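You operate a simulated robot arm through the tools that you are given. There is no shell and no other tool.

The job below is to be done with a simulated robot arm. You get a single attempt, and the scene is never put back.

TASK
Put things in order on the casting bench. At the end: the grey lump from the casting bench stands where the orange bearing stood; the silver eye bolt stands where the grey lump stood; the green bolt stands where the silver eye bolt stood; the orange bearing is on the black plate; whatever was shut is shut again. Leave all else as you found it, and nothing knocked over. Set down upright: orange bearing.

The check looks at the end state, three seconds after you hand in, the way a careful person would. Anything else that was tipped, shoved, dropped, spilled or broken makes it a failure.

THE ROBOT
A 6-joint arm with a two-finger parallel gripper, fixed in place. Base frame: the origin is on the floor under the middle of its stand, x ahead of it, y to its left, z up; the work surface is at about z = 85. Readings come in cm, rad, newtons and seconds.
With the tool pointing down near the work surface it reaches from about 26 to 68 cm from the base axis. Its first joint turns from -1.152 to 1.152 rad. Payload 2.9 kg.
The TCP is the grasp point between the finger pads, 3 cm short of the fingertips. In the tool frame z runs along the fingers and y along their closing line. Largest opening 11 cm; finger width 2, thickness 1; the body of the gripper, 4.8 by 11.2 cm, starts 5.5 cm behind the TCP.
Orientation is told as [roll, pitch, yaw] about the base's x, y, z axes, in that order, counted from this pose: with the fingers straight down and closing along the base's y, the tool's x points along the base's -x, its y along +y and its z along -z.

THE INTERFACE
- The arm moves only by the tool jog_arm. Its arguments are lists of equal length, an entry for each row: "xyz": the shift along the tool's x, y, z in cm, a list of three; "rot": the turn, a rotation vector about the tool's x, y, z in rad, a list of three; "claw": the gripper command, from -1 (fully open) to 1 (shut), values between in proportion. In form: {"xyz": [[x, y, z], ...], "rot": [[ax, ay, az], ...], "claw": [claw, ...]}. A call has 1 to 20 rows; each row is the pose to reach, as a shift and turn from the pose commanded when the call began, along the tool's axes at that moment. A row lasts 0.2 s, in which the tool goes at most 5 cm and 0.15 rad; a call with a longer step from one row to the next is refused whole, and so is a gripper value outside its range. A pose out of reach is approached as far as the arm can. The call stops where the force on the tool passes 40 N (or 10 N more than at its start, if that is more) or the arm is blocked; 0.2 s more then pass. Each finger travels about 10.8 cm/s and halts on what it meets, pressing with about 42 N; the grip force reading is that of the motor and also rises with nothing between the fingers. The clock runs only during rows and for 0.2 s after the last one: add rows that repeat a pose to give the fingers time. It gives the time, the measured TCP pose, the force on the tool (base axes), the opening and the grip force at its end, in the units of the frame above (readings bear some noise), with the torque about the TCP (base axes, N m) and any sound that the robot's microphone picked up.
- Cameras (640 x 400 px; columns grow to the right, rows downward): "scene" is fixed at [7.06, 42.87, 138.09]; the picture's right is [-0.82, -0.58, 0.00], its down [-0.35, 0.49, -0.80] and it looks along [0.46, -0.65, -0.60] (base axes); focal length 327 px, centre (320, 200). "wrist" rides on the gripper at [7.2, 1.7, -10.3] in the tool frame; the picture's right is [-0.23, 0.97, 0.00], its down [-0.76, -0.18, -0.62] and it looks along [-0.61, -0.14, 0.78] (tool axes); focal length 222 px, centre (320, 200). There is no depth. A picture from a camera that has moved, and an enlarged one, comes with that camera's place and axes in the base frame and with its lens.
- grab_frame(camera): a new picture of that camera. It takes no simulated time.
- close_up(camera, box): a new picture of the part [left, top, right, bottom] of that camera's present view, enlarged. It takes no simulated time.
- job_done(): hands the job in; it is judged then, once.

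Places have to be worked out from the pictures, the camera data and where the tool is seen. Open the gripper and draw the arm clear of the work before you hand the job in, unless the task says otherwise.

The tools are called after ">>>" by a JSON object that holds its "method" and its "body". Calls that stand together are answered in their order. jog_arm: Moves the arm, as the interface text tells. Its arguments: {"type":"object","properties":{"xyz":{"type":"array","items":{"type":"array","items":{"type":"number"}}},"rot":{"type":"array","items":{"type":"array","items":{"type":"number"}}},"claw":{"type":"array","items":{"type":"number"}}},"required":["xyz","rot","claw"]} The other tools are called the same way: grab_frame (camera) takes a picture; close_up (camera, box) takes an enlarged picture of a part of a camera's view; job_done () hands the job in.

At the start:

```text
time_s: 0.0
ee_pos: [48.43, 8.55, 112.11]
orientation: [-0.001, 0.0, 0.0]
wrist_force: [0.7, -0.2, -0.5]
torque: [0.0, 0.02, 0.02]
width: 10.99
finger_force: 0.0
```

scene: 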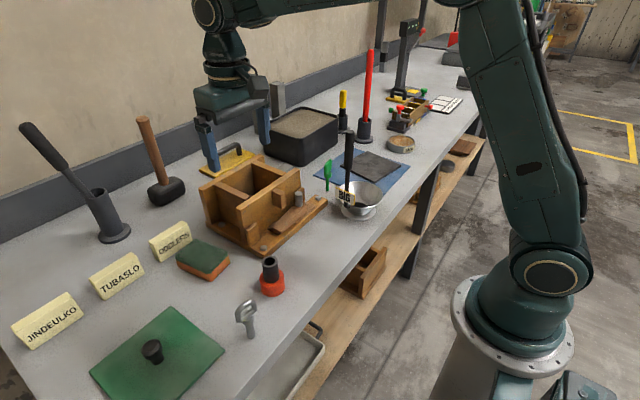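
wrist: 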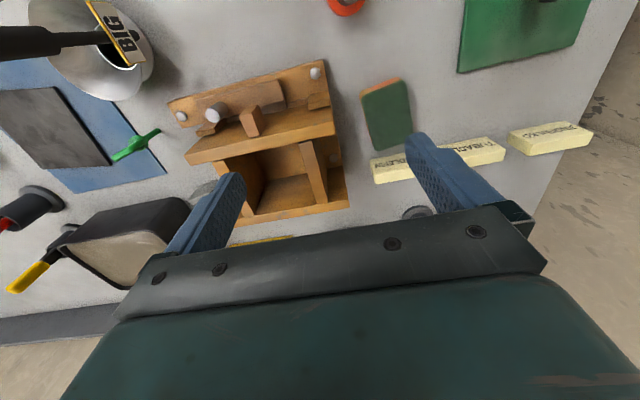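

I'll start by looking closely at the bench in several enlarged pictures to identify the items.

>>> {"method": "close_up", "body": {"camera": "scene", "box": [180, 140, 340, 300]}}

>>> {"method": "close_up", "body": {"camera": "scene", "box": [300, 120, 460, 220]}}

>>> {"method": "close_up", "body": {"camera": "scene", "box": [80, 240, 300, 400]}}

>>> {"method": "close_up", "body": {"camera": "scene", "box": [320, 20, 480, 160]}}

>>> {"method": "close_up", "body": {"camera": "scene", "box": [0, 100, 220, 260]}}

```text
2.50 times, centred on (260, 220) of scene
camera zoom: at [7.06, 42.87, 138.09], right [-0.82, -0.58, 0.0], down [-0.35, 0.49, -0.8], along [0.46, -0.65, -0.6], focal length 818 px, centre (470, 150)
```

zoom: 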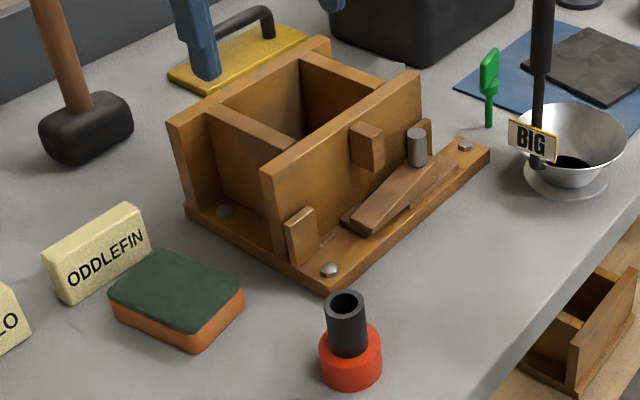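

```text
4.00 times, centred on (380, 170) of scene
camera zoom: at [7.06, 42.87, 138.09], right [-0.82, -0.58, 0.0], down [-0.35, 0.49, -0.8], along [0.46, -0.65, -0.6], focal length 1309 px, centre (80, 320)
```

zoom: 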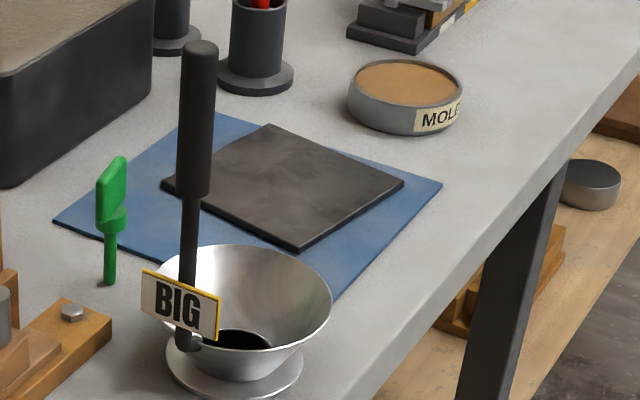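

```text
2.50 times, centred on (190, 320) of scene
camera zoom: at [7.06, 42.87, 138.09], right [-0.82, -0.58, 0.0], down [-0.35, 0.49, -0.8], along [0.46, -0.65, -0.6], focal length 818 px, centre (645, -100)
```

zoom: 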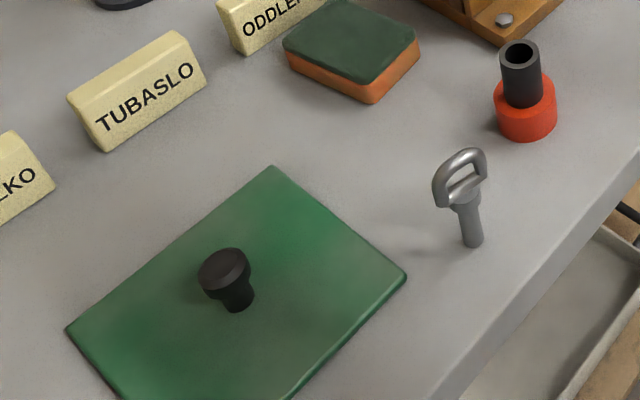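

```text
2.86 times, centred on (400, 90) of scene
camera zoom: at [7.06, 42.87, 138.09], right [-0.82, -0.58, 0.0], down [-0.35, 0.49, -0.8], along [0.46, -0.65, -0.6], focal length 935 px, centre (91, 514)
```

zoom: 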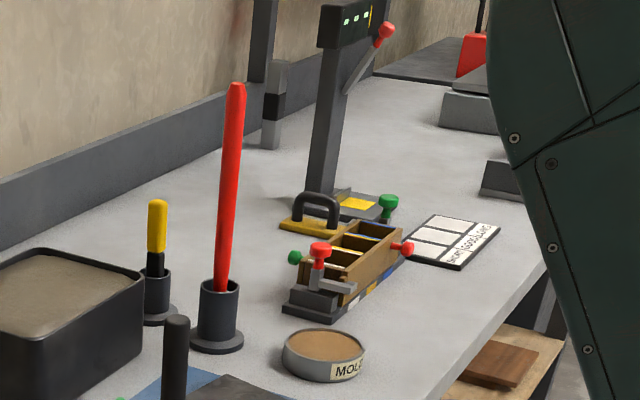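

```text
2.50 times, centred on (110, 180) of scene
camera zoom: at [7.06, 42.87, 138.09], right [-0.82, -0.58, 0.0], down [-0.35, 0.49, -0.8], along [0.46, -0.65, -0.6], focal length 818 px, centre (845, 250)
```

zoom: 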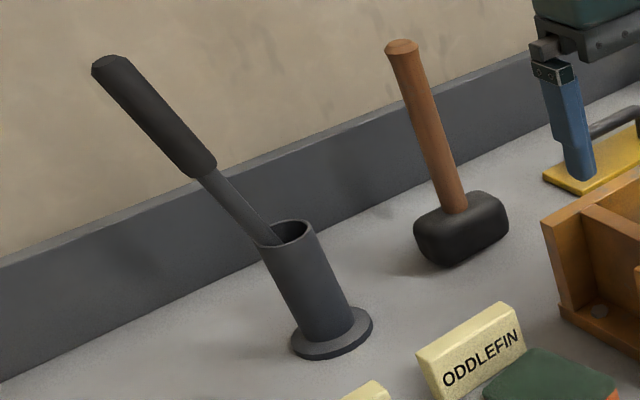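

The green bolt, eye bolt, orange bearing and black plate are visible; the grey lump is not yet clear. I'll enlarge the wrist view and the area behind the wooden box.

>>> {"method": "close_up", "body": {"camera": "wrist", "box": [140, 40, 380, 260]}}

>>> {"method": "close_up", "body": {"camera": "wrist", "box": [0, 0, 240, 200]}}

>>> {"method": "close_up", "body": {"camera": "wrist", "box": [340, 60, 620, 260]}}

>>> {"method": "close_up", "body": {"camera": "scene", "box": [200, 130, 340, 220]}}

>>> {"method": "close_up", "body": {"camera": "scene", "box": [260, 120, 640, 400]}}

```text
1.82 times, centred on (260, 150) of wrist
camera zoom: at [41.25, 10.31, 122.52], right [0.23, 0.97, 0.0], down [0.76, -0.18, 0.62], along [0.61, -0.14, -0.78], focal length 404 px, centre (429, 291)
```

zoom: 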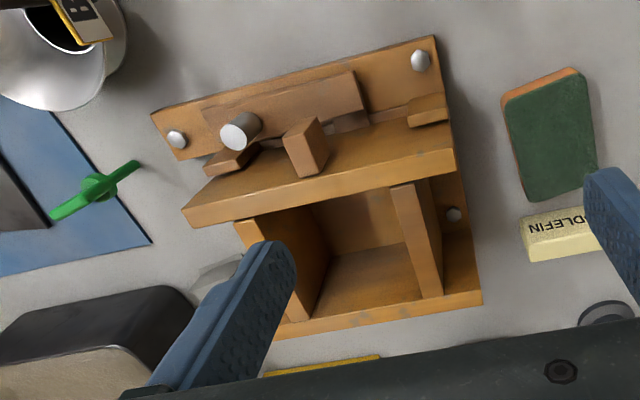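

```text
2.00 times, centred on (120, 100) of wrist
camera zoom: at [41.25, 10.31, 122.52], right [0.23, 0.97, 0.0], down [0.76, -0.18, 0.62], along [0.61, -0.14, -0.78], focal length 444 px, centre (720, 400)
```

zoom: 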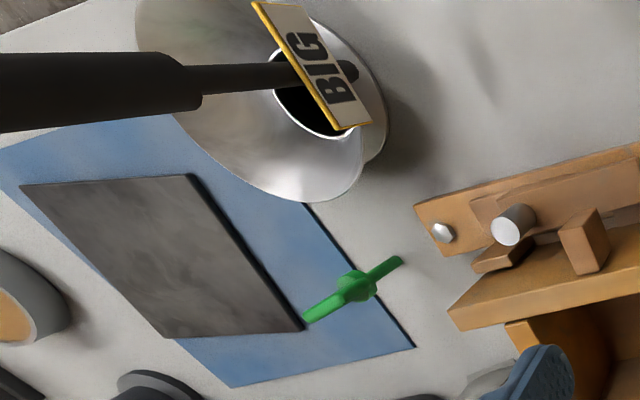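

```text
2.00 times, centred on (480, 160) of wrist
camera zoom: at [41.25, 10.31, 122.52], right [0.23, 0.97, 0.0], down [0.76, -0.18, 0.62], along [0.61, -0.14, -0.78], focal length 444 px, centre (0, 280)
```

zoom: 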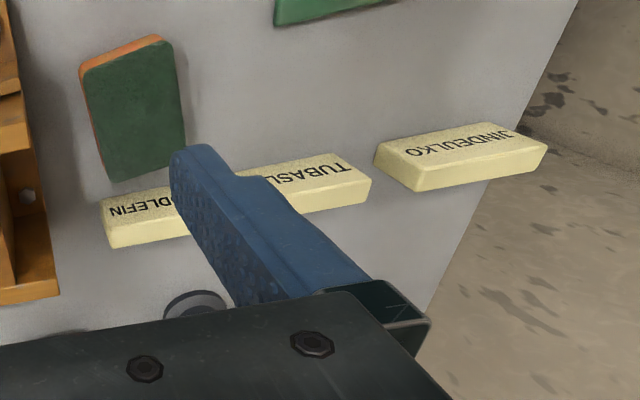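

```text
4.44 times, centred on (270, 175) of scene
camera zoom: at [7.06, 42.87, 138.09], right [-0.82, -0.58, 0.0], down [-0.35, 0.49, -0.8], along [0.46, -0.65, -0.6], focal length 1455 px, centre (542, 311)
```

zoom: 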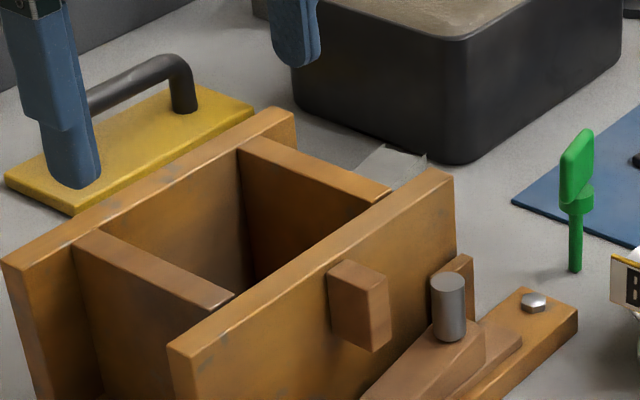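

```text
1.43 times, centred on (450, 260) of scene
camera zoom: at [7.06, 42.87, 138.09], right [-0.82, -0.58, 0.0], down [-0.35, 0.49, -0.8], along [0.46, -0.65, -0.6], focal length 468 px, centre (134, 114)
```

zoom: 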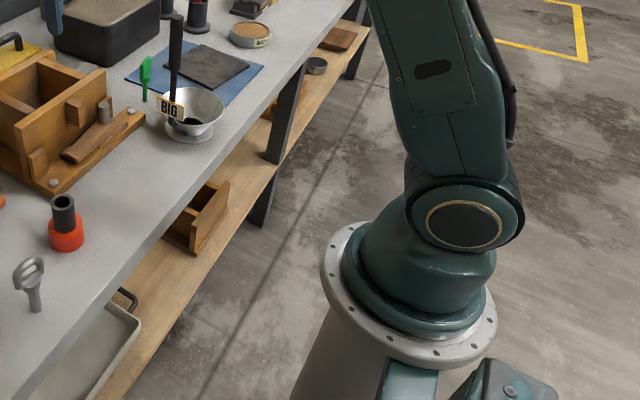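

The grey lump seems to sit between the wooden box and the black sand tray. I'll zoom further on each item for shape detail.

>>> {"method": "close_up", "body": {"camera": "scene", "box": [250, 245, 300, 305]}}

>>> {"method": "close_up", "body": {"camera": "scene", "box": [225, 290, 275, 345]}}

>>> {"method": "close_up", "body": {"camera": "scene", "box": [310, 150, 350, 200]}}

>>> {"method": "close_up", "body": {"camera": "scene", "box": [270, 150, 310, 190]}}

>>> {"method": "close_up", "body": {"camera": "wrist", "box": [170, 150, 260, 230]}}

```text
6.67 times, centred on (275, 275) of scene
camera zoom: at [7.06, 42.87, 138.09], right [-0.82, -0.58, 0.0], down [-0.35, 0.49, -0.8], along [0.46, -0.65, -0.6], focal length 2182 px, centre (620, -300)
```

zoom: 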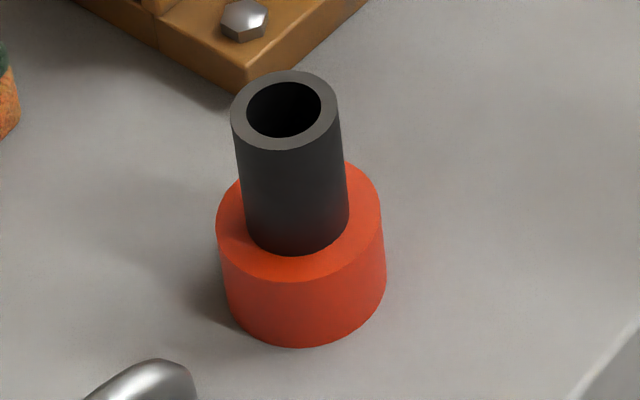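

```text
7.27 times, centred on (250, 318) of scene
camera zoom: at [7.06, 42.87, 138.09], right [-0.82, -0.58, 0.0], down [-0.35, 0.49, -0.8], along [0.46, -0.65, -0.6], focal length 2380 px, centre (829, -654)
```

zoom: 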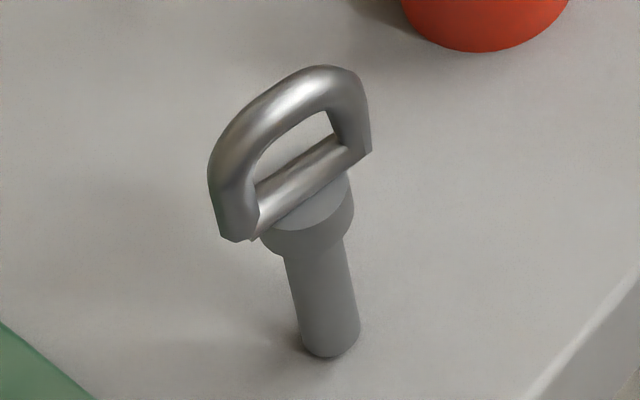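

```text
8.00 times, centred on (330, 175) of scene
camera zoom: at [7.06, 42.87, 138.09], right [-0.82, -0.58, 0.0], down [-0.35, 0.49, -0.8], along [0.46, -0.65, -0.6], focal length 2618 px, centre (240, 400)
```

zoom: 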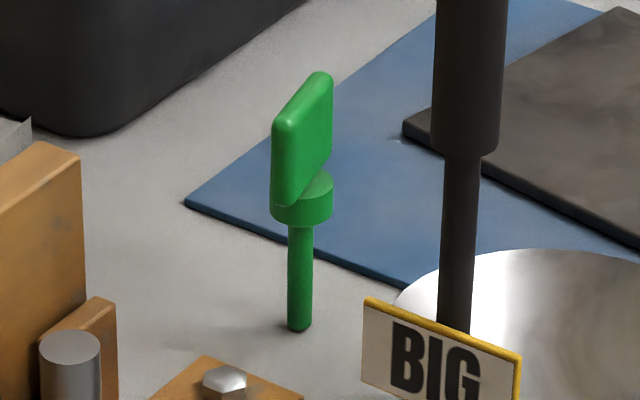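

```text
10.00 times, centred on (290, 170) of scene
camera zoom: at [7.06, 42.87, 138.09], right [-0.82, -0.58, 0.0], down [-0.35, 0.49, -0.8], along [0.46, -0.65, -0.6], focal length 3273 px, centre (620, 500)
```

zoom: 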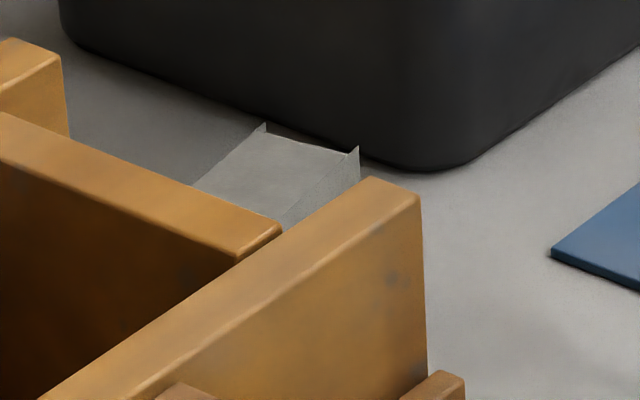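

```text
5.00 times, centred on (215, 190) of wrist
camera zoom: at [41.25, 10.31, 122.52], right [0.23, 0.97, 0.0], down [0.76, -0.18, 0.62], along [0.61, -0.14, -0.78], focal length 1111 px, centre (845, 250)
```

zoom: 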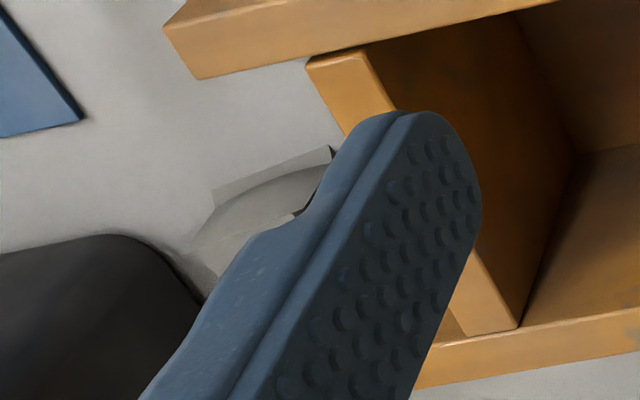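

The lump seems to lie around [62, -18] behind the box, with the ladle handle top near z≈107 at about [39,-14]. I move up and sideways at safe height to get a better wrist view of it.

>>> {"method": "jog_arm", "body": {"xyz": [[0, 0, -2], [0, 0, -4], [-0.6, -4, -4], [-1.2, -8, -4], [-1.8, -12, -4], [-2.4, -16, -4], [-3, -20, -4], [-3.6, -22.5, -4], [-3.6, -22.5, -4]], "rot": [[0, 0, 0], [0, 0, 0], [0, 0, 0], [0, 0, 0], [0, 0, 0], [0, 0, 0], [0, 0, 0], [0, 0, 0], [0, 0, 0]], "claw": [-1, -1, -1, -1, -1, -1, -1, -1, -1]}}

```text
time_s: 2.0
ee_pos: [52.07, -13.98, 116.11]
orientation: [0.0, 0.001, -0.002]
wrist_force: [0.0, 0.1, -0.1]
torque: [-0.02, 0.0, -0.01]
width: 11.02
finger_force: 0.0
```

The arm is at [52.1,-14,116.1]. Now I take pictures from here.

>>> {"method": "grab_frame", "body": {"camera": "wrist"}}

>>> {"method": "close_up", "body": {"camera": "wrist", "box": [220, 90, 440, 230]}}

>>> {"method": "grab_frame", "body": {"camera": "scene"}}

```text
taken
camera wrist: at [44.81, -12.26, 126.51], right [0.23, 0.97, 0.0], down [0.76, -0.18, 0.62], along [0.61, -0.14, -0.78], focal length 222 px, centre (320, 200)
```

wrist: 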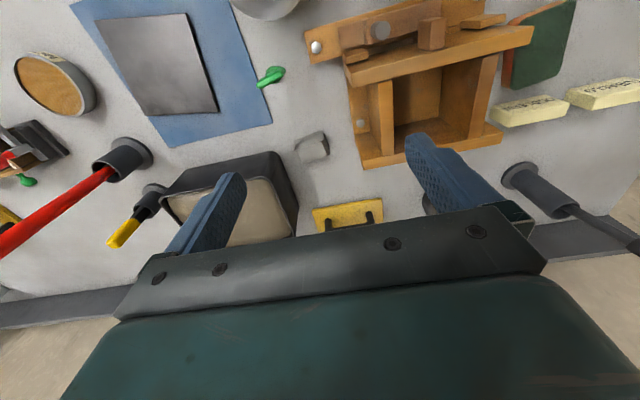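

```text
2.86 times, centred on (330, 160) of wrist
camera zoom: at [44.81, -12.26, 126.51], right [0.23, 0.97, 0.0], down [0.76, -0.18, 0.62], along [0.61, -0.14, -0.78], focal length 635 px, centre (291, 314)
```

zoom: 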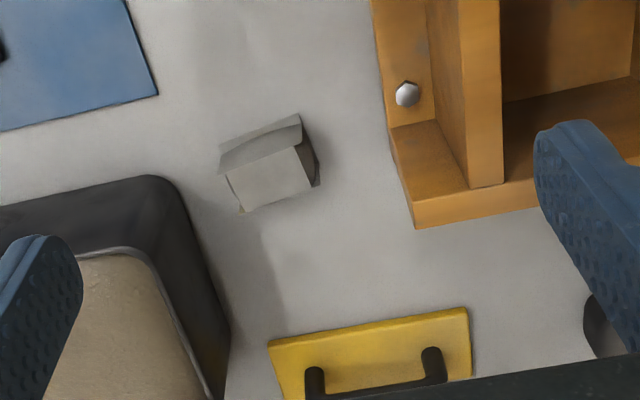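

```text
taken
```

scene: 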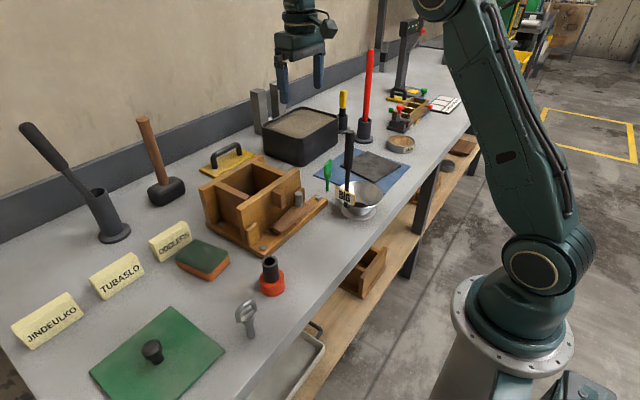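

The lump is clear now: a small block centred near [62.6,-17.9], about 3.5 × 5 cm and 4.5–5 cm high, between tray (y≈-25) and box (y≈-9.6). Next I hover above the orange bearing (estimated [38.65,14.45]) to pin it down.

>>> {"method": "jog_arm", "body": {"xyz": [[1.7, 3.6, 0], [3.4, 7.2, 0], [5.1, 10.8, 0], [6.8, 14.4, 0], [8.5, 18, 0], [10.2, 21.6, 0], [11.9, 25.2, 0], [13.4, 28.4, 0], [13.4, 28.4, 4], [13.4, 28.4, 8], [13.4, 28.4, 12], [13.4, 28.4, 12]], "rot": [[0, 0, 0], [0, 0, 0], [0, 0, 0], [0, 0, 0], [0, 0, 0], [0, 0, 0], [0, 0, 0], [0, 0, 0], [0, 0, 0], [0, 0, 0], [0, 0, 0], [0, 0, 0]], "claw": [-1, -1, -1, -1, -1, -1, -1, -1, -1, -1, -1, -1]}}

>>> {"method": "grab_frame", "body": {"camera": "wrist"}}

>>> {"method": "close_up", "body": {"camera": "wrist", "box": [240, 40, 480, 190]}}

>>> {"method": "close_up", "body": {"camera": "scene", "box": [160, 100, 400, 320]}}

```text
time_s: 4.6
ee_pos: [38.6, 14.36, 103.85]
orientation: [0.001, 0.001, -0.002]
wrist_force: [0.6, -0.2, 0.8]
torque: [0.02, 0.01, 0.02]
width: 10.99
finger_force: 0.0
```

```text
taken
camera wrist: at [31.38, 16.16, 114.24], right [0.23, 0.97, 0.0], down [0.76, -0.18, 0.62], along [0.61, -0.14, -0.78], focal length 222 px, centre (320, 200)
```

wrist: 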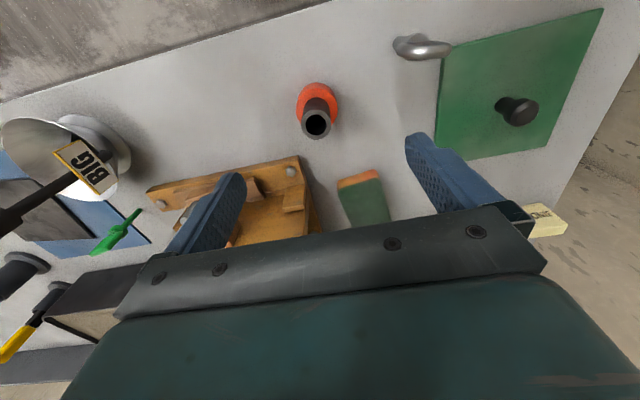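

```text
2.67 times, centred on (360, 115) of wrist
camera zoom: at [31.38, 16.16, 114.24], right [0.23, 0.97, 0.0], down [0.76, -0.18, 0.62], along [0.61, -0.14, -0.78], focal length 592 px, centre (213, 427)
```

zoom: 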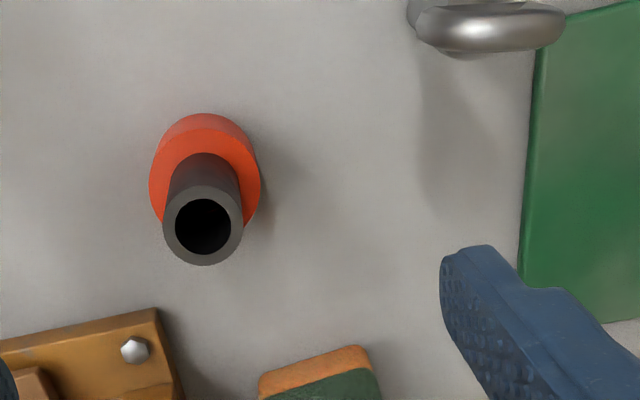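

```text
1.82 times, centred on (280, 210) of scene
camera zoom: at [7.06, 42.87, 138.09], right [-0.82, -0.58, 0.0], down [-0.35, 0.49, -0.8], along [0.46, -0.65, -0.6], focal length 595 px, centre (393, 182)
```

zoom: 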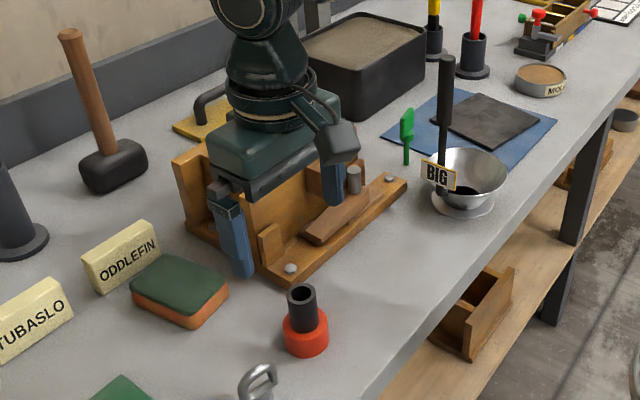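

The tube top triangulates to about [39.05,14.05,92.15], with the orange collar top near z≈87.5. I align over it and descend to TCP z≈91.5 with the fingers open.

>>> {"method": "jog_arm", "body": {"xyz": [[-0.42, -0.3, 0], [-0.42, -0.3, 4], [-0.42, -0.3, 8], [-0.42, -0.3, 11], [-0.42, -0.3, 12.3], [-0.42, -0.3, 12.3]], "rot": [[0, 0, 0], [0, 0, 0], [0, 0, 0], [0, 0, 0], [0, 0, 0], [0, 0, 0]], "claw": [-1, -1, -1, -1, -1, -1]}}

>>> {"method": "grab_frame", "body": {"camera": "wrist"}}

>>> {"method": "close_up", "body": {"camera": "scene", "box": [200, 180, 340, 320]}}

```text
time_s: 6.0
ee_pos: [39.22, 14.18, 91.71]
orientation: [0.001, 0.001, 0.002]
wrist_force: [-0.8, 0.3, -0.3]
torque: [-0.01, 0.02, 0.01]
width: 11.0
finger_force: 0.0
```

```text
taken
camera wrist: at [31.9, 15.84, 102.14], right [0.23, 0.97, 0.0], down [0.76, -0.18, 0.62], along [0.61, -0.14, -0.78], focal length 222 px, centre (320, 200)
```

wrist: 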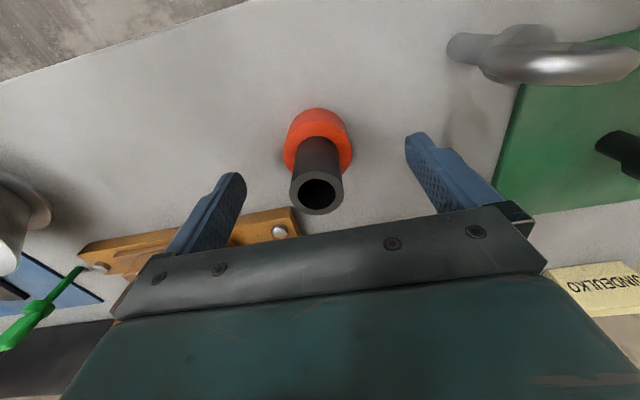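

```text
2.86 times, centred on (270, 250) of scene
camera zoom: at [7.06, 42.87, 138.09], right [-0.82, -0.58, 0.0], down [-0.35, 0.49, -0.8], along [0.46, -0.65, -0.6], focal length 935 px, centre (463, 57)
```

zoom: 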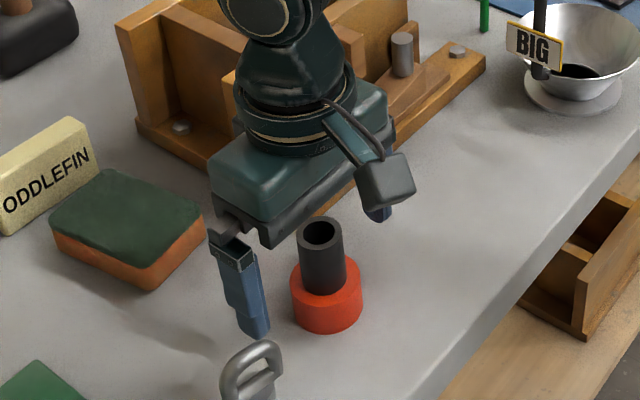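

The tube is centred between the fingers (tube top seen at about [39.2,14.0]). Closing the gripper now.

>>> {"method": "jog_arm", "body": {"xyz": [[0, 0, 0], [0, 0, 0], [0, 0, 0], [0, 0, 0], [0, 0, 0]], "rot": [[0, 0, 0], [0, 0, 0], [0, 0, 0], [0, 0, 0], [0, 0, 0]], "claw": [1, 1, 1, 1, 1]}}

>>> {"method": "close_up", "body": {"camera": "wrist", "box": [220, 80, 440, 220]}}

>>> {"method": "close_up", "body": {"camera": "scene", "box": [220, 220, 320, 320]}}

```text
time_s: 7.2
ee_pos: [39.21, 14.14, 91.8]
orientation: [0.0, -0.001, 0.0]
wrist_force: [-0.2, 0.6, 0.4]
torque: [0.07, -0.04, -0.01]
width: 2.91
finger_force: 41.6
```

```text
2.86 times, centred on (330, 150) of wrist
camera zoom: at [31.91, 15.84, 102.17], right [0.23, 0.97, 0.0], down [0.76, -0.18, 0.62], along [0.61, -0.14, -0.78], focal length 635 px, centre (291, 343)
```

zoom: 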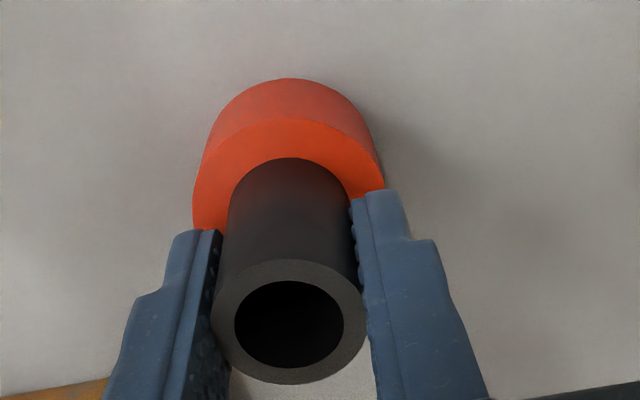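

```text
4.00 times, centred on (270, 270) of scene
camera zoom: at [7.06, 42.87, 138.09], right [-0.82, -0.58, 0.0], down [-0.35, 0.49, -0.8], along [0.46, -0.65, -0.6], focal length 1309 px, centre (520, -80)
```

zoom: 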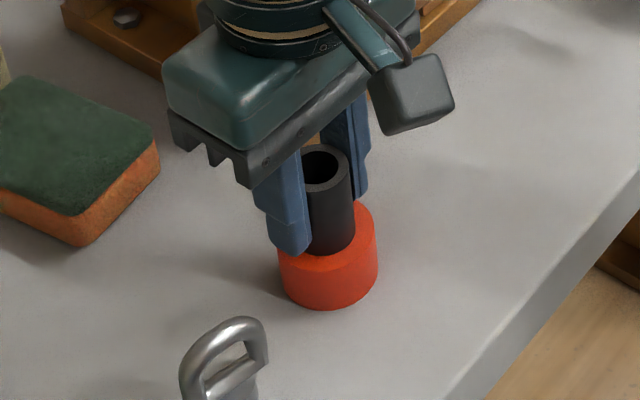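

Gripped at width 2.91 with the bearing centred at about [39.15,14.14]. I lift a little and check that collar and tube move together.

>>> {"method": "jog_arm", "body": {"xyz": [[0, 0, -1], [0, 0, -3], [0, 0, -5], [0, 0, -5]], "rot": [[0, 0, 0], [0, 0, 0], [0, 0, 0], [0, 0, 0]], "claw": [1, 1, 1, 1]}}

>>> {"method": "close_up", "body": {"camera": "scene", "box": [220, 200, 320, 320]}}

>>> {"method": "close_up", "body": {"camera": "wrist", "box": [220, 80, 440, 220]}}

```text
time_s: 8.2
ee_pos: [39.13, 14.3, 96.77]
orientation: [-0.001, 0.0, 0.0]
wrist_force: [-0.4, 0.7, -2.1]
torque: [0.02, 0.02, 0.02]
width: 2.9
finger_force: 41.8
```

```text
3.33 times, centred on (270, 260) of scene
camera zoom: at [7.07, 42.87, 138.09], right [-0.82, -0.58, 0.0], down [-0.35, 0.49, -0.8], along [0.46, -0.65, -0.6], focal length 1091 px, centre (487, 0)
```

zoom: 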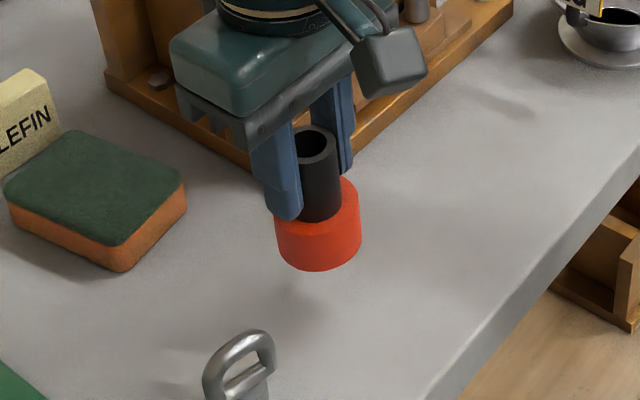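

```text
2.86 times, centred on (330, 150) of wrist
camera zoom: at [31.87, 15.95, 107.17], right [0.23, 0.97, 0.0], down [0.76, -0.18, 0.62], along [0.61, -0.14, -0.78], focal length 635 px, centre (291, 343)
```

zoom: 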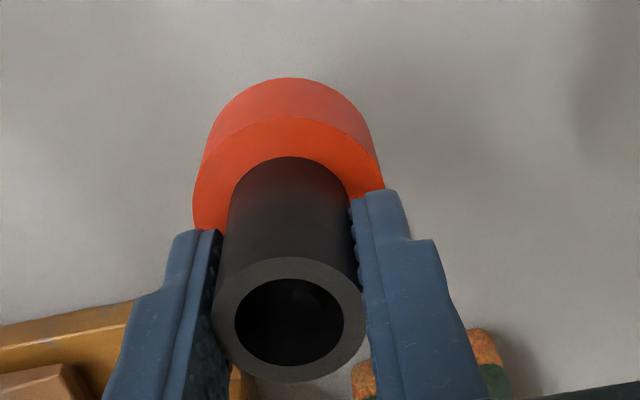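

The bearing lifts as one piece, with its bottom about 6.8 cm below the TCP. I raise to z≈119, route around the ladle handle, and hover over the black plate (centre judged at about [44.8,-37.2]).

>>> {"method": "jog_arm", "body": {"xyz": [[0, 0, -4.4], [0, 0, -8.8], [0, 0, -13.2], [0, 0, -17.6], [0, 0, -22], [-2.74, -3.54, -22], [-5.48, -7.08, -22], [-8.2, -10.6, -22], [-10.95, -14.15, -22], [-10.95, -18.15, -22], [-10.95, -22.15, -22], [-10.95, -26.15, -22], [-10.95, -30.15, -22], [-10.95, -34.15, -22], [-9.65, -38.45, -22], [-8.35, -42.75, -22], [-7.05, -47.05, -22], [-5.75, -51.35, -22], [-5.75, -51.35, -22]], "rot": [[0, 0, 0], [0, 0, 0], [0, 0, 0], [0, 0, 0], [0, 0, 0], [0, 0, 0], [0, 0, 0], [0, 0, 0], [0, 0, 0], [0, 0, 0], [0, 0, 0], [0, 0, 0], [0, 0, 0], [0, 0, 0], [0, 0, 0], [0, 0, 0], [0, 0, 0], [0, 0, 0], [0, 0, 0]], "claw": [1, 1, 1, 1, 1, 1, 1, 1, 1, 1, 1, 1, 1, 1, 1, 1, 1, 1, 1]}}

>>> {"method": "grab_frame", "body": {"camera": "wrist"}}

>>> {"method": "grab_frame", "body": {"camera": "scene"}}

```text
time_s: 12.2
ee_pos: [44.83, -36.92, 118.85]
orientation: [0.001, -0.002, 0.001]
wrist_force: [0.2, 0.0, -3.1]
torque: [0.0, -0.05, -0.01]
width: 2.57
finger_force: 42.1
```

```text
taken
camera wrist: at [37.64, -35.23, 129.23], right [0.23, 0.97, 0.0], down [0.76, -0.18, 0.62], along [0.61, -0.14, -0.78], focal length 222 px, centre (320, 200)
```

wrist: 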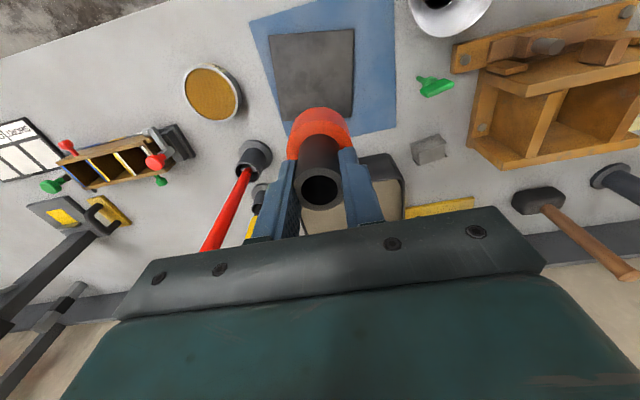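

```text
taken
```

scene: 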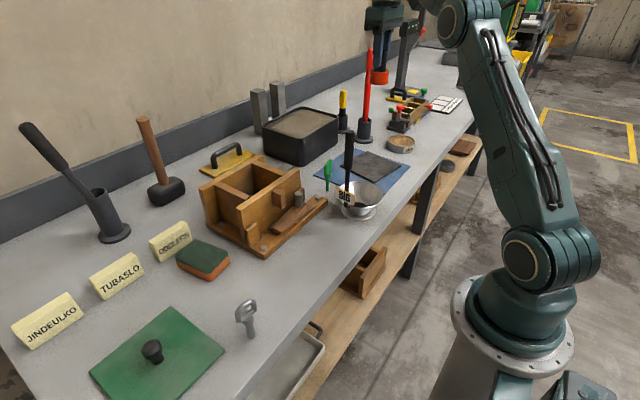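

The width reading dropped to 2.57, so I check whether the bearing has shifted in the grip.

>>> {"method": "close_up", "body": {"camera": "wrist", "box": [220, 80, 440, 220]}}

>>> {"method": "close_up", "body": {"camera": "scene", "box": [350, 0, 410, 100]}}

>>> {"method": "jog_arm", "body": {"xyz": [[0, 0, 0]], "rot": [[0, 0, 0]], "claw": [1]}}

```text
2.86 times, centred on (330, 150) of wrist
camera zoom: at [37.64, -35.23, 129.23], right [0.23, 0.97, 0.0], down [0.76, -0.18, 0.62], along [0.61, -0.14, -0.78], focal length 635 px, centre (291, 343)
```

zoom: 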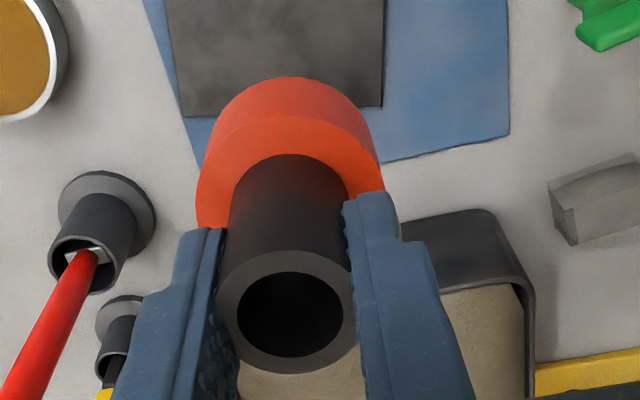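

```text
4.00 times, centred on (380, 50) of scene
camera zoom: at [7.07, 42.87, 138.1], right [-0.82, -0.58, 0.0], down [-0.35, 0.49, -0.8], along [0.46, -0.65, -0.6], focal length 1309 px, centre (80, 800)
```

zoom: 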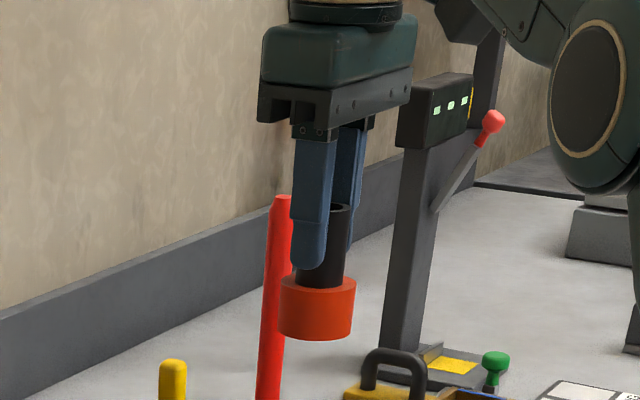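

```text
time_s: 12.6
ee_pos: [44.83, -36.88, 118.82]
orientation: [-0.002, 0.0, -0.001]
wrist_force: [0.9, 1.2, -2.9]
torque: [-0.03, -0.01, -0.02]
width: 2.58
finger_force: 41.9
```

The bearing is still upright, perhaps slipped by about 2–3 mm. The plate centre from this view is about [45.2,-37.8]; I adjust and descend to TCP z≈95, well above contact.

>>> {"method": "jog_arm", "body": {"xyz": [[-0.4, -0.8, 0], [-0.4, -0.8, 4], [-0.4, -0.8, 8], [-0.4, -0.8, 12], [-0.4, -0.8, 16], [-0.4, -0.8, 19], [-0.4, -0.8, 21.5], [-0.4, -0.8, 23], [-0.4, -0.8, 23]], "rot": [[0, 0, 0], [0, 0, 0], [0, 0, 0], [0, 0, 0], [0, 0, 0], [0, 0, 0], [0, 0, 0], [0, 0, 0], [0, 0, 0]], "claw": [1, 1, 1, 1, 1, 1, 1, 1, 1]}}

>>> {"method": "grab_frame", "body": {"camera": "wrist"}}

>>> {"method": "close_up", "body": {"camera": "scene", "box": [320, 80, 440, 200]}}

```text
time_s: 14.6
ee_pos: [45.16, -37.76, 95.91]
orientation: [0.001, 0.001, 0.0]
wrist_force: [0.2, -0.1, -3.3]
torque: [0.0, 0.04, 0.01]
width: 2.55
finger_force: 42.2
```

```text
taken
camera wrist: at [37.93, -36.15, 106.26], right [0.23, 0.97, 0.0], down [0.76, -0.18, 0.62], along [0.61, -0.14, -0.78], focal length 222 px, centre (320, 200)
```

wrist: 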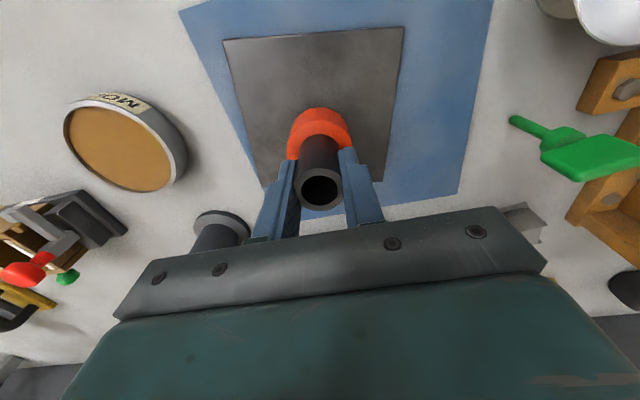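

```text
3.33 times, centred on (380, 140) of scene
camera zoom: at [7.07, 42.87, 138.1], right [-0.82, -0.58, 0.0], down [-0.35, 0.49, -0.8], along [0.46, -0.65, -0.6], focal length 1091 px, centre (120, 400)
```

zoom: 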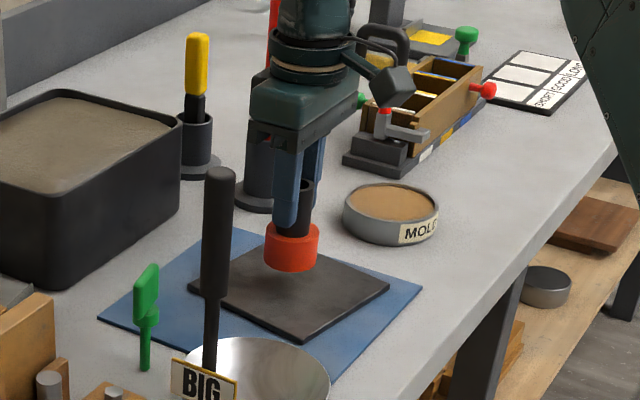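

The bearing hangs upright over the middle of the plate. I lower it slowly, watching the force for touch-down.

>>> {"method": "jog_arm", "body": {"xyz": [[0, 0, 0.6], [0, 0, 1.2], [0, 0, 1.6], [0, 0, 2.0], [0, 0, 2.0]], "rot": [[0, 0, 0], [0, 0, 0], [0, 0, 0], [0, 0, 0], [0, 0, 0]], "claw": [1, 1, 1, 1, 1]}}

>>> {"method": "close_up", "body": {"camera": "scene", "box": [340, 110, 420, 190]}}

```text
time_s: 15.8
ee_pos: [45.26, -37.88, 93.89]
orientation: [-0.001, 0.0, 0.001]
wrist_force: [0.3, -0.3, -2.7]
torque: [-0.03, 0.0, -0.02]
width: 2.58
finger_force: 41.7
```

```text
5.00 times, centred on (380, 150) of scene
camera zoom: at [7.07, 42.87, 138.1], right [-0.82, -0.58, 0.0], down [-0.35, 0.49, -0.8], along [0.46, -0.65, -0.6], focal length 1637 px, centre (20, 450)
```

zoom: 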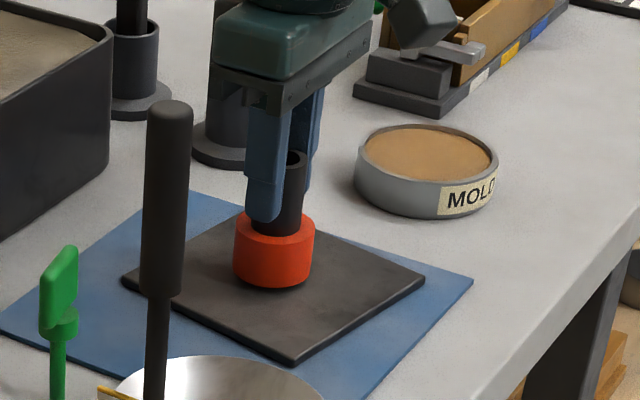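

Still hanging (force unchanged) with a small gap to the plate. Continuing down in small steps.

>>> {"method": "jog_arm", "body": {"xyz": [[0, 0, 0.2], [0, 0, 0.4], [0, 0, 0.5]], "rot": [[0, 0, 0], [0, 0, 0], [0, 0, 0]], "claw": [1, 1, 1]}}

>>> {"method": "close_up", "body": {"camera": "scene", "box": [350, 120, 410, 180]}}

```text
time_s: 16.6
ee_pos: [45.25, -37.9, 93.34]
orientation: [-0.001, -0.001, 0.0]
wrist_force: [-1.6, -1.0, -1.7]
torque: [0.02, 0.05, 0.03]
width: 2.55
finger_force: 42.0
```

```text
6.67 times, centred on (380, 150) of scene
camera zoom: at [7.06, 42.87, 138.1], right [-0.82, -0.58, 0.0], down [-0.35, 0.49, -0.8], along [0.46, -0.65, -0.6], focal length 2182 px, centre (-80, 533)
```

zoom: 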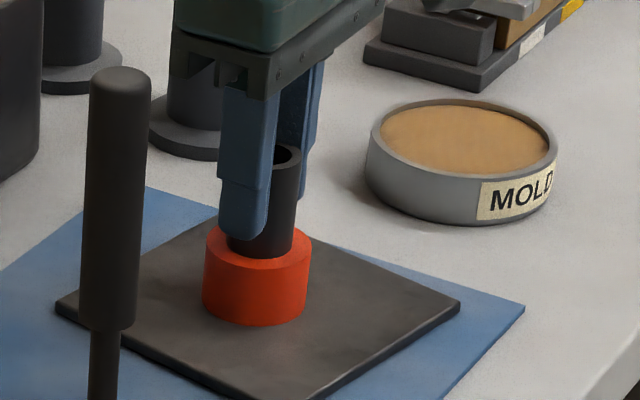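

Nearly touching; the weight may be just starting to transfer. I go 1 mm at a time.

>>> {"method": "jog_arm", "body": {"xyz": [[0, 0, 0.1], [0, 0, 0.2], [0, 0, 0.2]], "rot": [[0, 0, 0], [0, 0, 0], [0, 0, 0]], "claw": [1, 1, 1]}}

```text
time_s: 17.4
ee_pos: [45.24, -37.86, 93.3]
orientation: [-0.002, -0.003, 0.0]
wrist_force: [-5.1, 4.1, 19.2]
torque: [0.53, 0.65, -0.04]
width: 2.56
finger_force: 42.3
```

Touch-down confirmed (about 19 N upward). I ease off slightly and open the fingers gradually, then rise.

>>> {"method": "jog_arm", "body": {"xyz": [[0, 0, -0.1], [0, 0, -0.1], [0, 0, -0.1], [0, 0, -0.1], [0, 0, -0.1], [0, 0, -0.1]], "rot": [[0, 0, 0], [0, 0, 0], [0, 0, 0], [0, 0, 0], [0, 0, 0], [0, 0, 0]], "claw": [1, 0.5, 0.4, 0.2, 0, 0]}}

>>> {"method": "close_up", "body": {"camera": "scene", "box": [350, 110, 420, 180]}}

>>> {"method": "close_up", "body": {"camera": "wrist", "box": [200, 20, 440, 220]}}

```text
time_s: 18.8
ee_pos: [45.15, -37.86, 93.21]
orientation: [0.0, -0.001, -0.001]
wrist_force: [0.1, 0.8, -0.8]
torque: [-0.04, 0.0, -0.01]
width: 5.49
finger_force: 0.2
```

```text
5.71 times, centred on (385, 145) of scene
camera zoom: at [7.06, 42.87, 138.09], right [-0.82, -0.58, 0.0], down [-0.35, 0.49, -0.8], along [0.46, -0.65, -0.6], focal length 1870 px, centre (-51, 514)
```

zoom: 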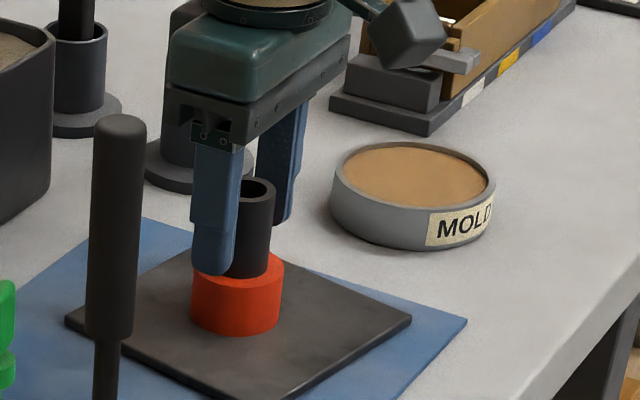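

```text
2.00 times, centred on (320, 120) of wrist
camera zoom: at [37.96, -36.2, 103.62], right [0.23, 0.97, 0.0], down [0.76, -0.18, 0.62], along [0.61, -0.14, -0.78], focal length 444 px, centre (320, 360)
```

zoom: 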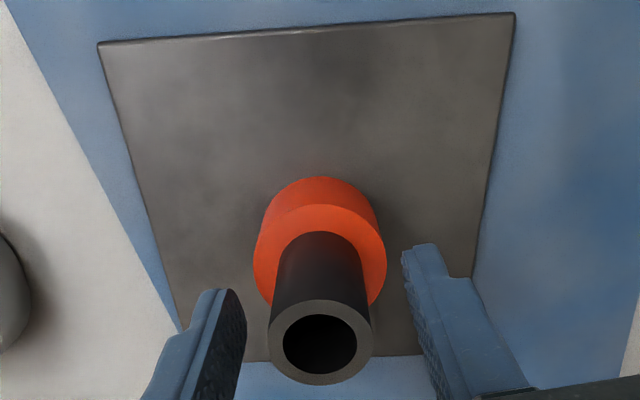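

The bearing stands upright on the black plate. I rise clear and move to hover above the grey lump.

>>> {"method": "jog_arm", "body": {"xyz": [[0, 0, -2], [0, 0, -6], [0, 0, -10], [0, 0, -14], [0, 0, -18], [0, 0, -20], [-2.6, 3.3, -20], [-5.2, 6.6, -20], [-7.8, 9.9, -20], [-10.4, 13.2, -20], [-13, 16.5, -20], [-15.8, 20, -20], [-15.8, 20, -17], [-15.8, 20, -15], [-15.8, 20, -15]], "rot": [[0, 0, 0], [0, 0, 0], [0, 0, 0], [0, 0, 0], [0, 0, 0], [0, 0, 0], [0, 0, 0], [0, 0, 0], [0, 0, 0], [0, 0, 0], [0, 0, 0], [0, 0, 0], [0, 0, 0], [0, 0, 0], [0, 0, 0]], "claw": [0, 0, 0, 0, 0, 0, 0, 0, 0, 0, 0, 0, 0, 0, 0]}}

>>> {"method": "grab_frame", "body": {"camera": "wrist"}}

>>> {"method": "close_up", "body": {"camera": "wrist", "box": [220, 40, 440, 180]}}

>>> {"method": "grab_frame", "body": {"camera": "scene"}}

```text
time_s: 22.0
ee_pos: [61.16, -17.83, 108.15]
orientation: [0.0, 0.0, 0.001]
wrist_force: [-0.4, -0.1, 0.1]
torque: [0.0, -0.01, 0.0]
width: 5.51
finger_force: 0.1
out of reach, approached as far as the arm can: row 12
```

```text
taken
camera wrist: at [53.97, -16.15, 118.51], right [0.23, 0.97, 0.0], down [0.76, -0.18, 0.62], along [0.61, -0.14, -0.78], focal length 222 px, centre (320, 200)
```

wrist: 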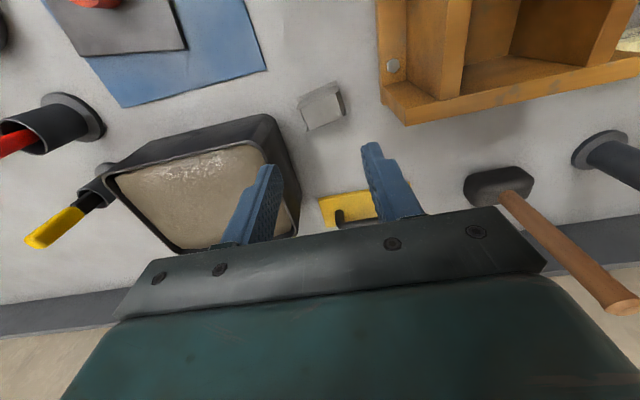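

```text
2.86 times, centred on (330, 110) of wrist
camera zoom: at [53.97, -16.15, 118.51], right [0.23, 0.97, 0.0], down [0.76, -0.18, 0.62], along [0.61, -0.14, -0.78], focal length 635 px, centre (291, 457)
```

zoom: 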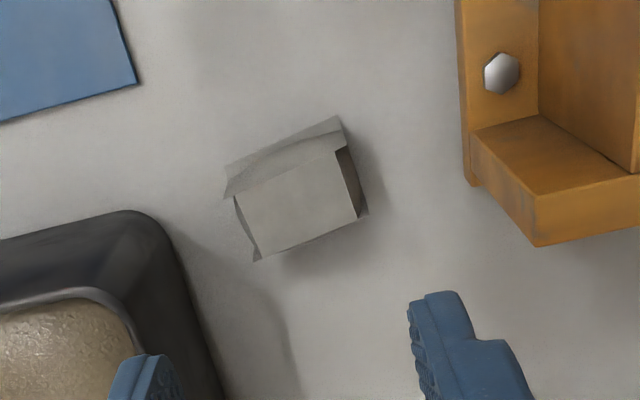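

```text
taken
```

scene: 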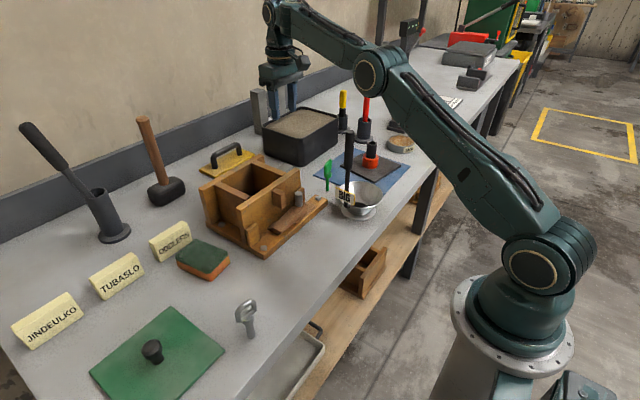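

Seen from here the lump is about 3.3 (x) × 5.7 (y) × 4 cm, centred near [63.1,-17.85], yaw about +0.13 rad. I align with that yaw, set the opening to 8 cm and come down part way to z≈97 to check.

>>> {"method": "jog_arm", "body": {"xyz": [[-1, 0, 1], [-1.95, 0, 3], [-1.95, 0, 6], [-1.95, 0, 9], [-1.95, 0, 11.2], [-1.95, 0, 11.2]], "rot": [[0, 0, -0.06], [0, 0, -0.13], [0, 0, -0.13], [0, 0, -0.13], [0, 0, -0.13], [0, 0, -0.13]], "claw": [-0.2, -0.4545, -0.4545, -0.4545, -0.4545, -0.4545]}}

>>> {"method": "grab_frame", "body": {"camera": "wrist"}}

>>> {"method": "close_up", "body": {"camera": "wrist", "box": [220, 80, 440, 220]}}

>>> {"method": "close_up", "body": {"camera": "scene", "box": [230, 60, 350, 190]}}

```text
time_s: 23.4
ee_pos: [62.87, -17.94, 96.85]
orientation: [0.001, -0.001, 0.131]
wrist_force: [0.2, -1.1, -0.8]
torque: [0.02, 0.04, -0.03]
width: 8.0
finger_force: 0.1
```

```text
taken
camera wrist: at [55.5, -17.23, 107.3], right [0.1, 1.0, 0.0], down [0.78, -0.08, 0.62], along [0.62, -0.06, -0.78], focal length 222 px, centre (320, 200)
```

wrist: 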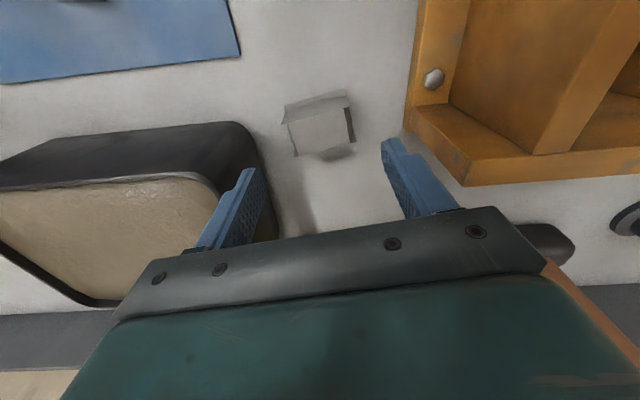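

```text
2.86 times, centred on (330, 150) of wrist
camera zoom: at [55.5, -17.23, 107.3], right [0.1, 1.0, 0.0], down [0.78, -0.08, 0.62], along [0.62, -0.06, -0.78], focal length 635 px, centre (291, 343)
```

zoom: 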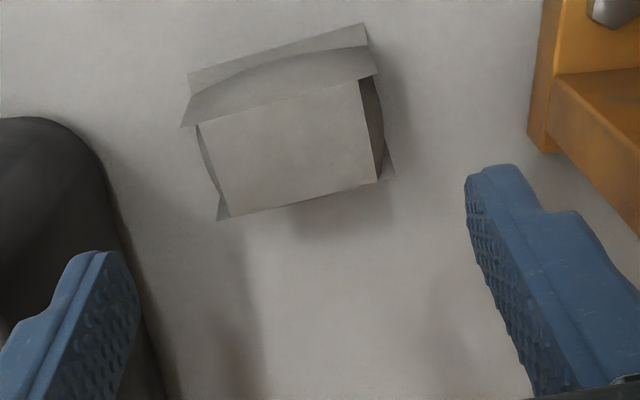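

```text
3.08 times, centred on (290, 125) of scene
camera zoom: at [7.06, 42.87, 138.09], right [-0.82, -0.58, 0.0], down [-0.35, 0.49, -0.8], along [0.46, -0.65, -0.6], focal length 1007 px, centre (412, 431)
```

zoom: 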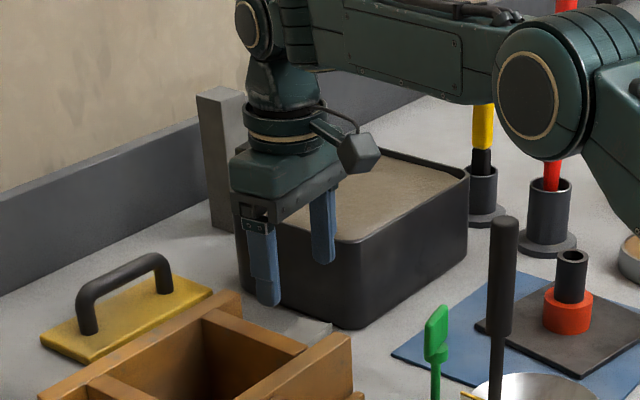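

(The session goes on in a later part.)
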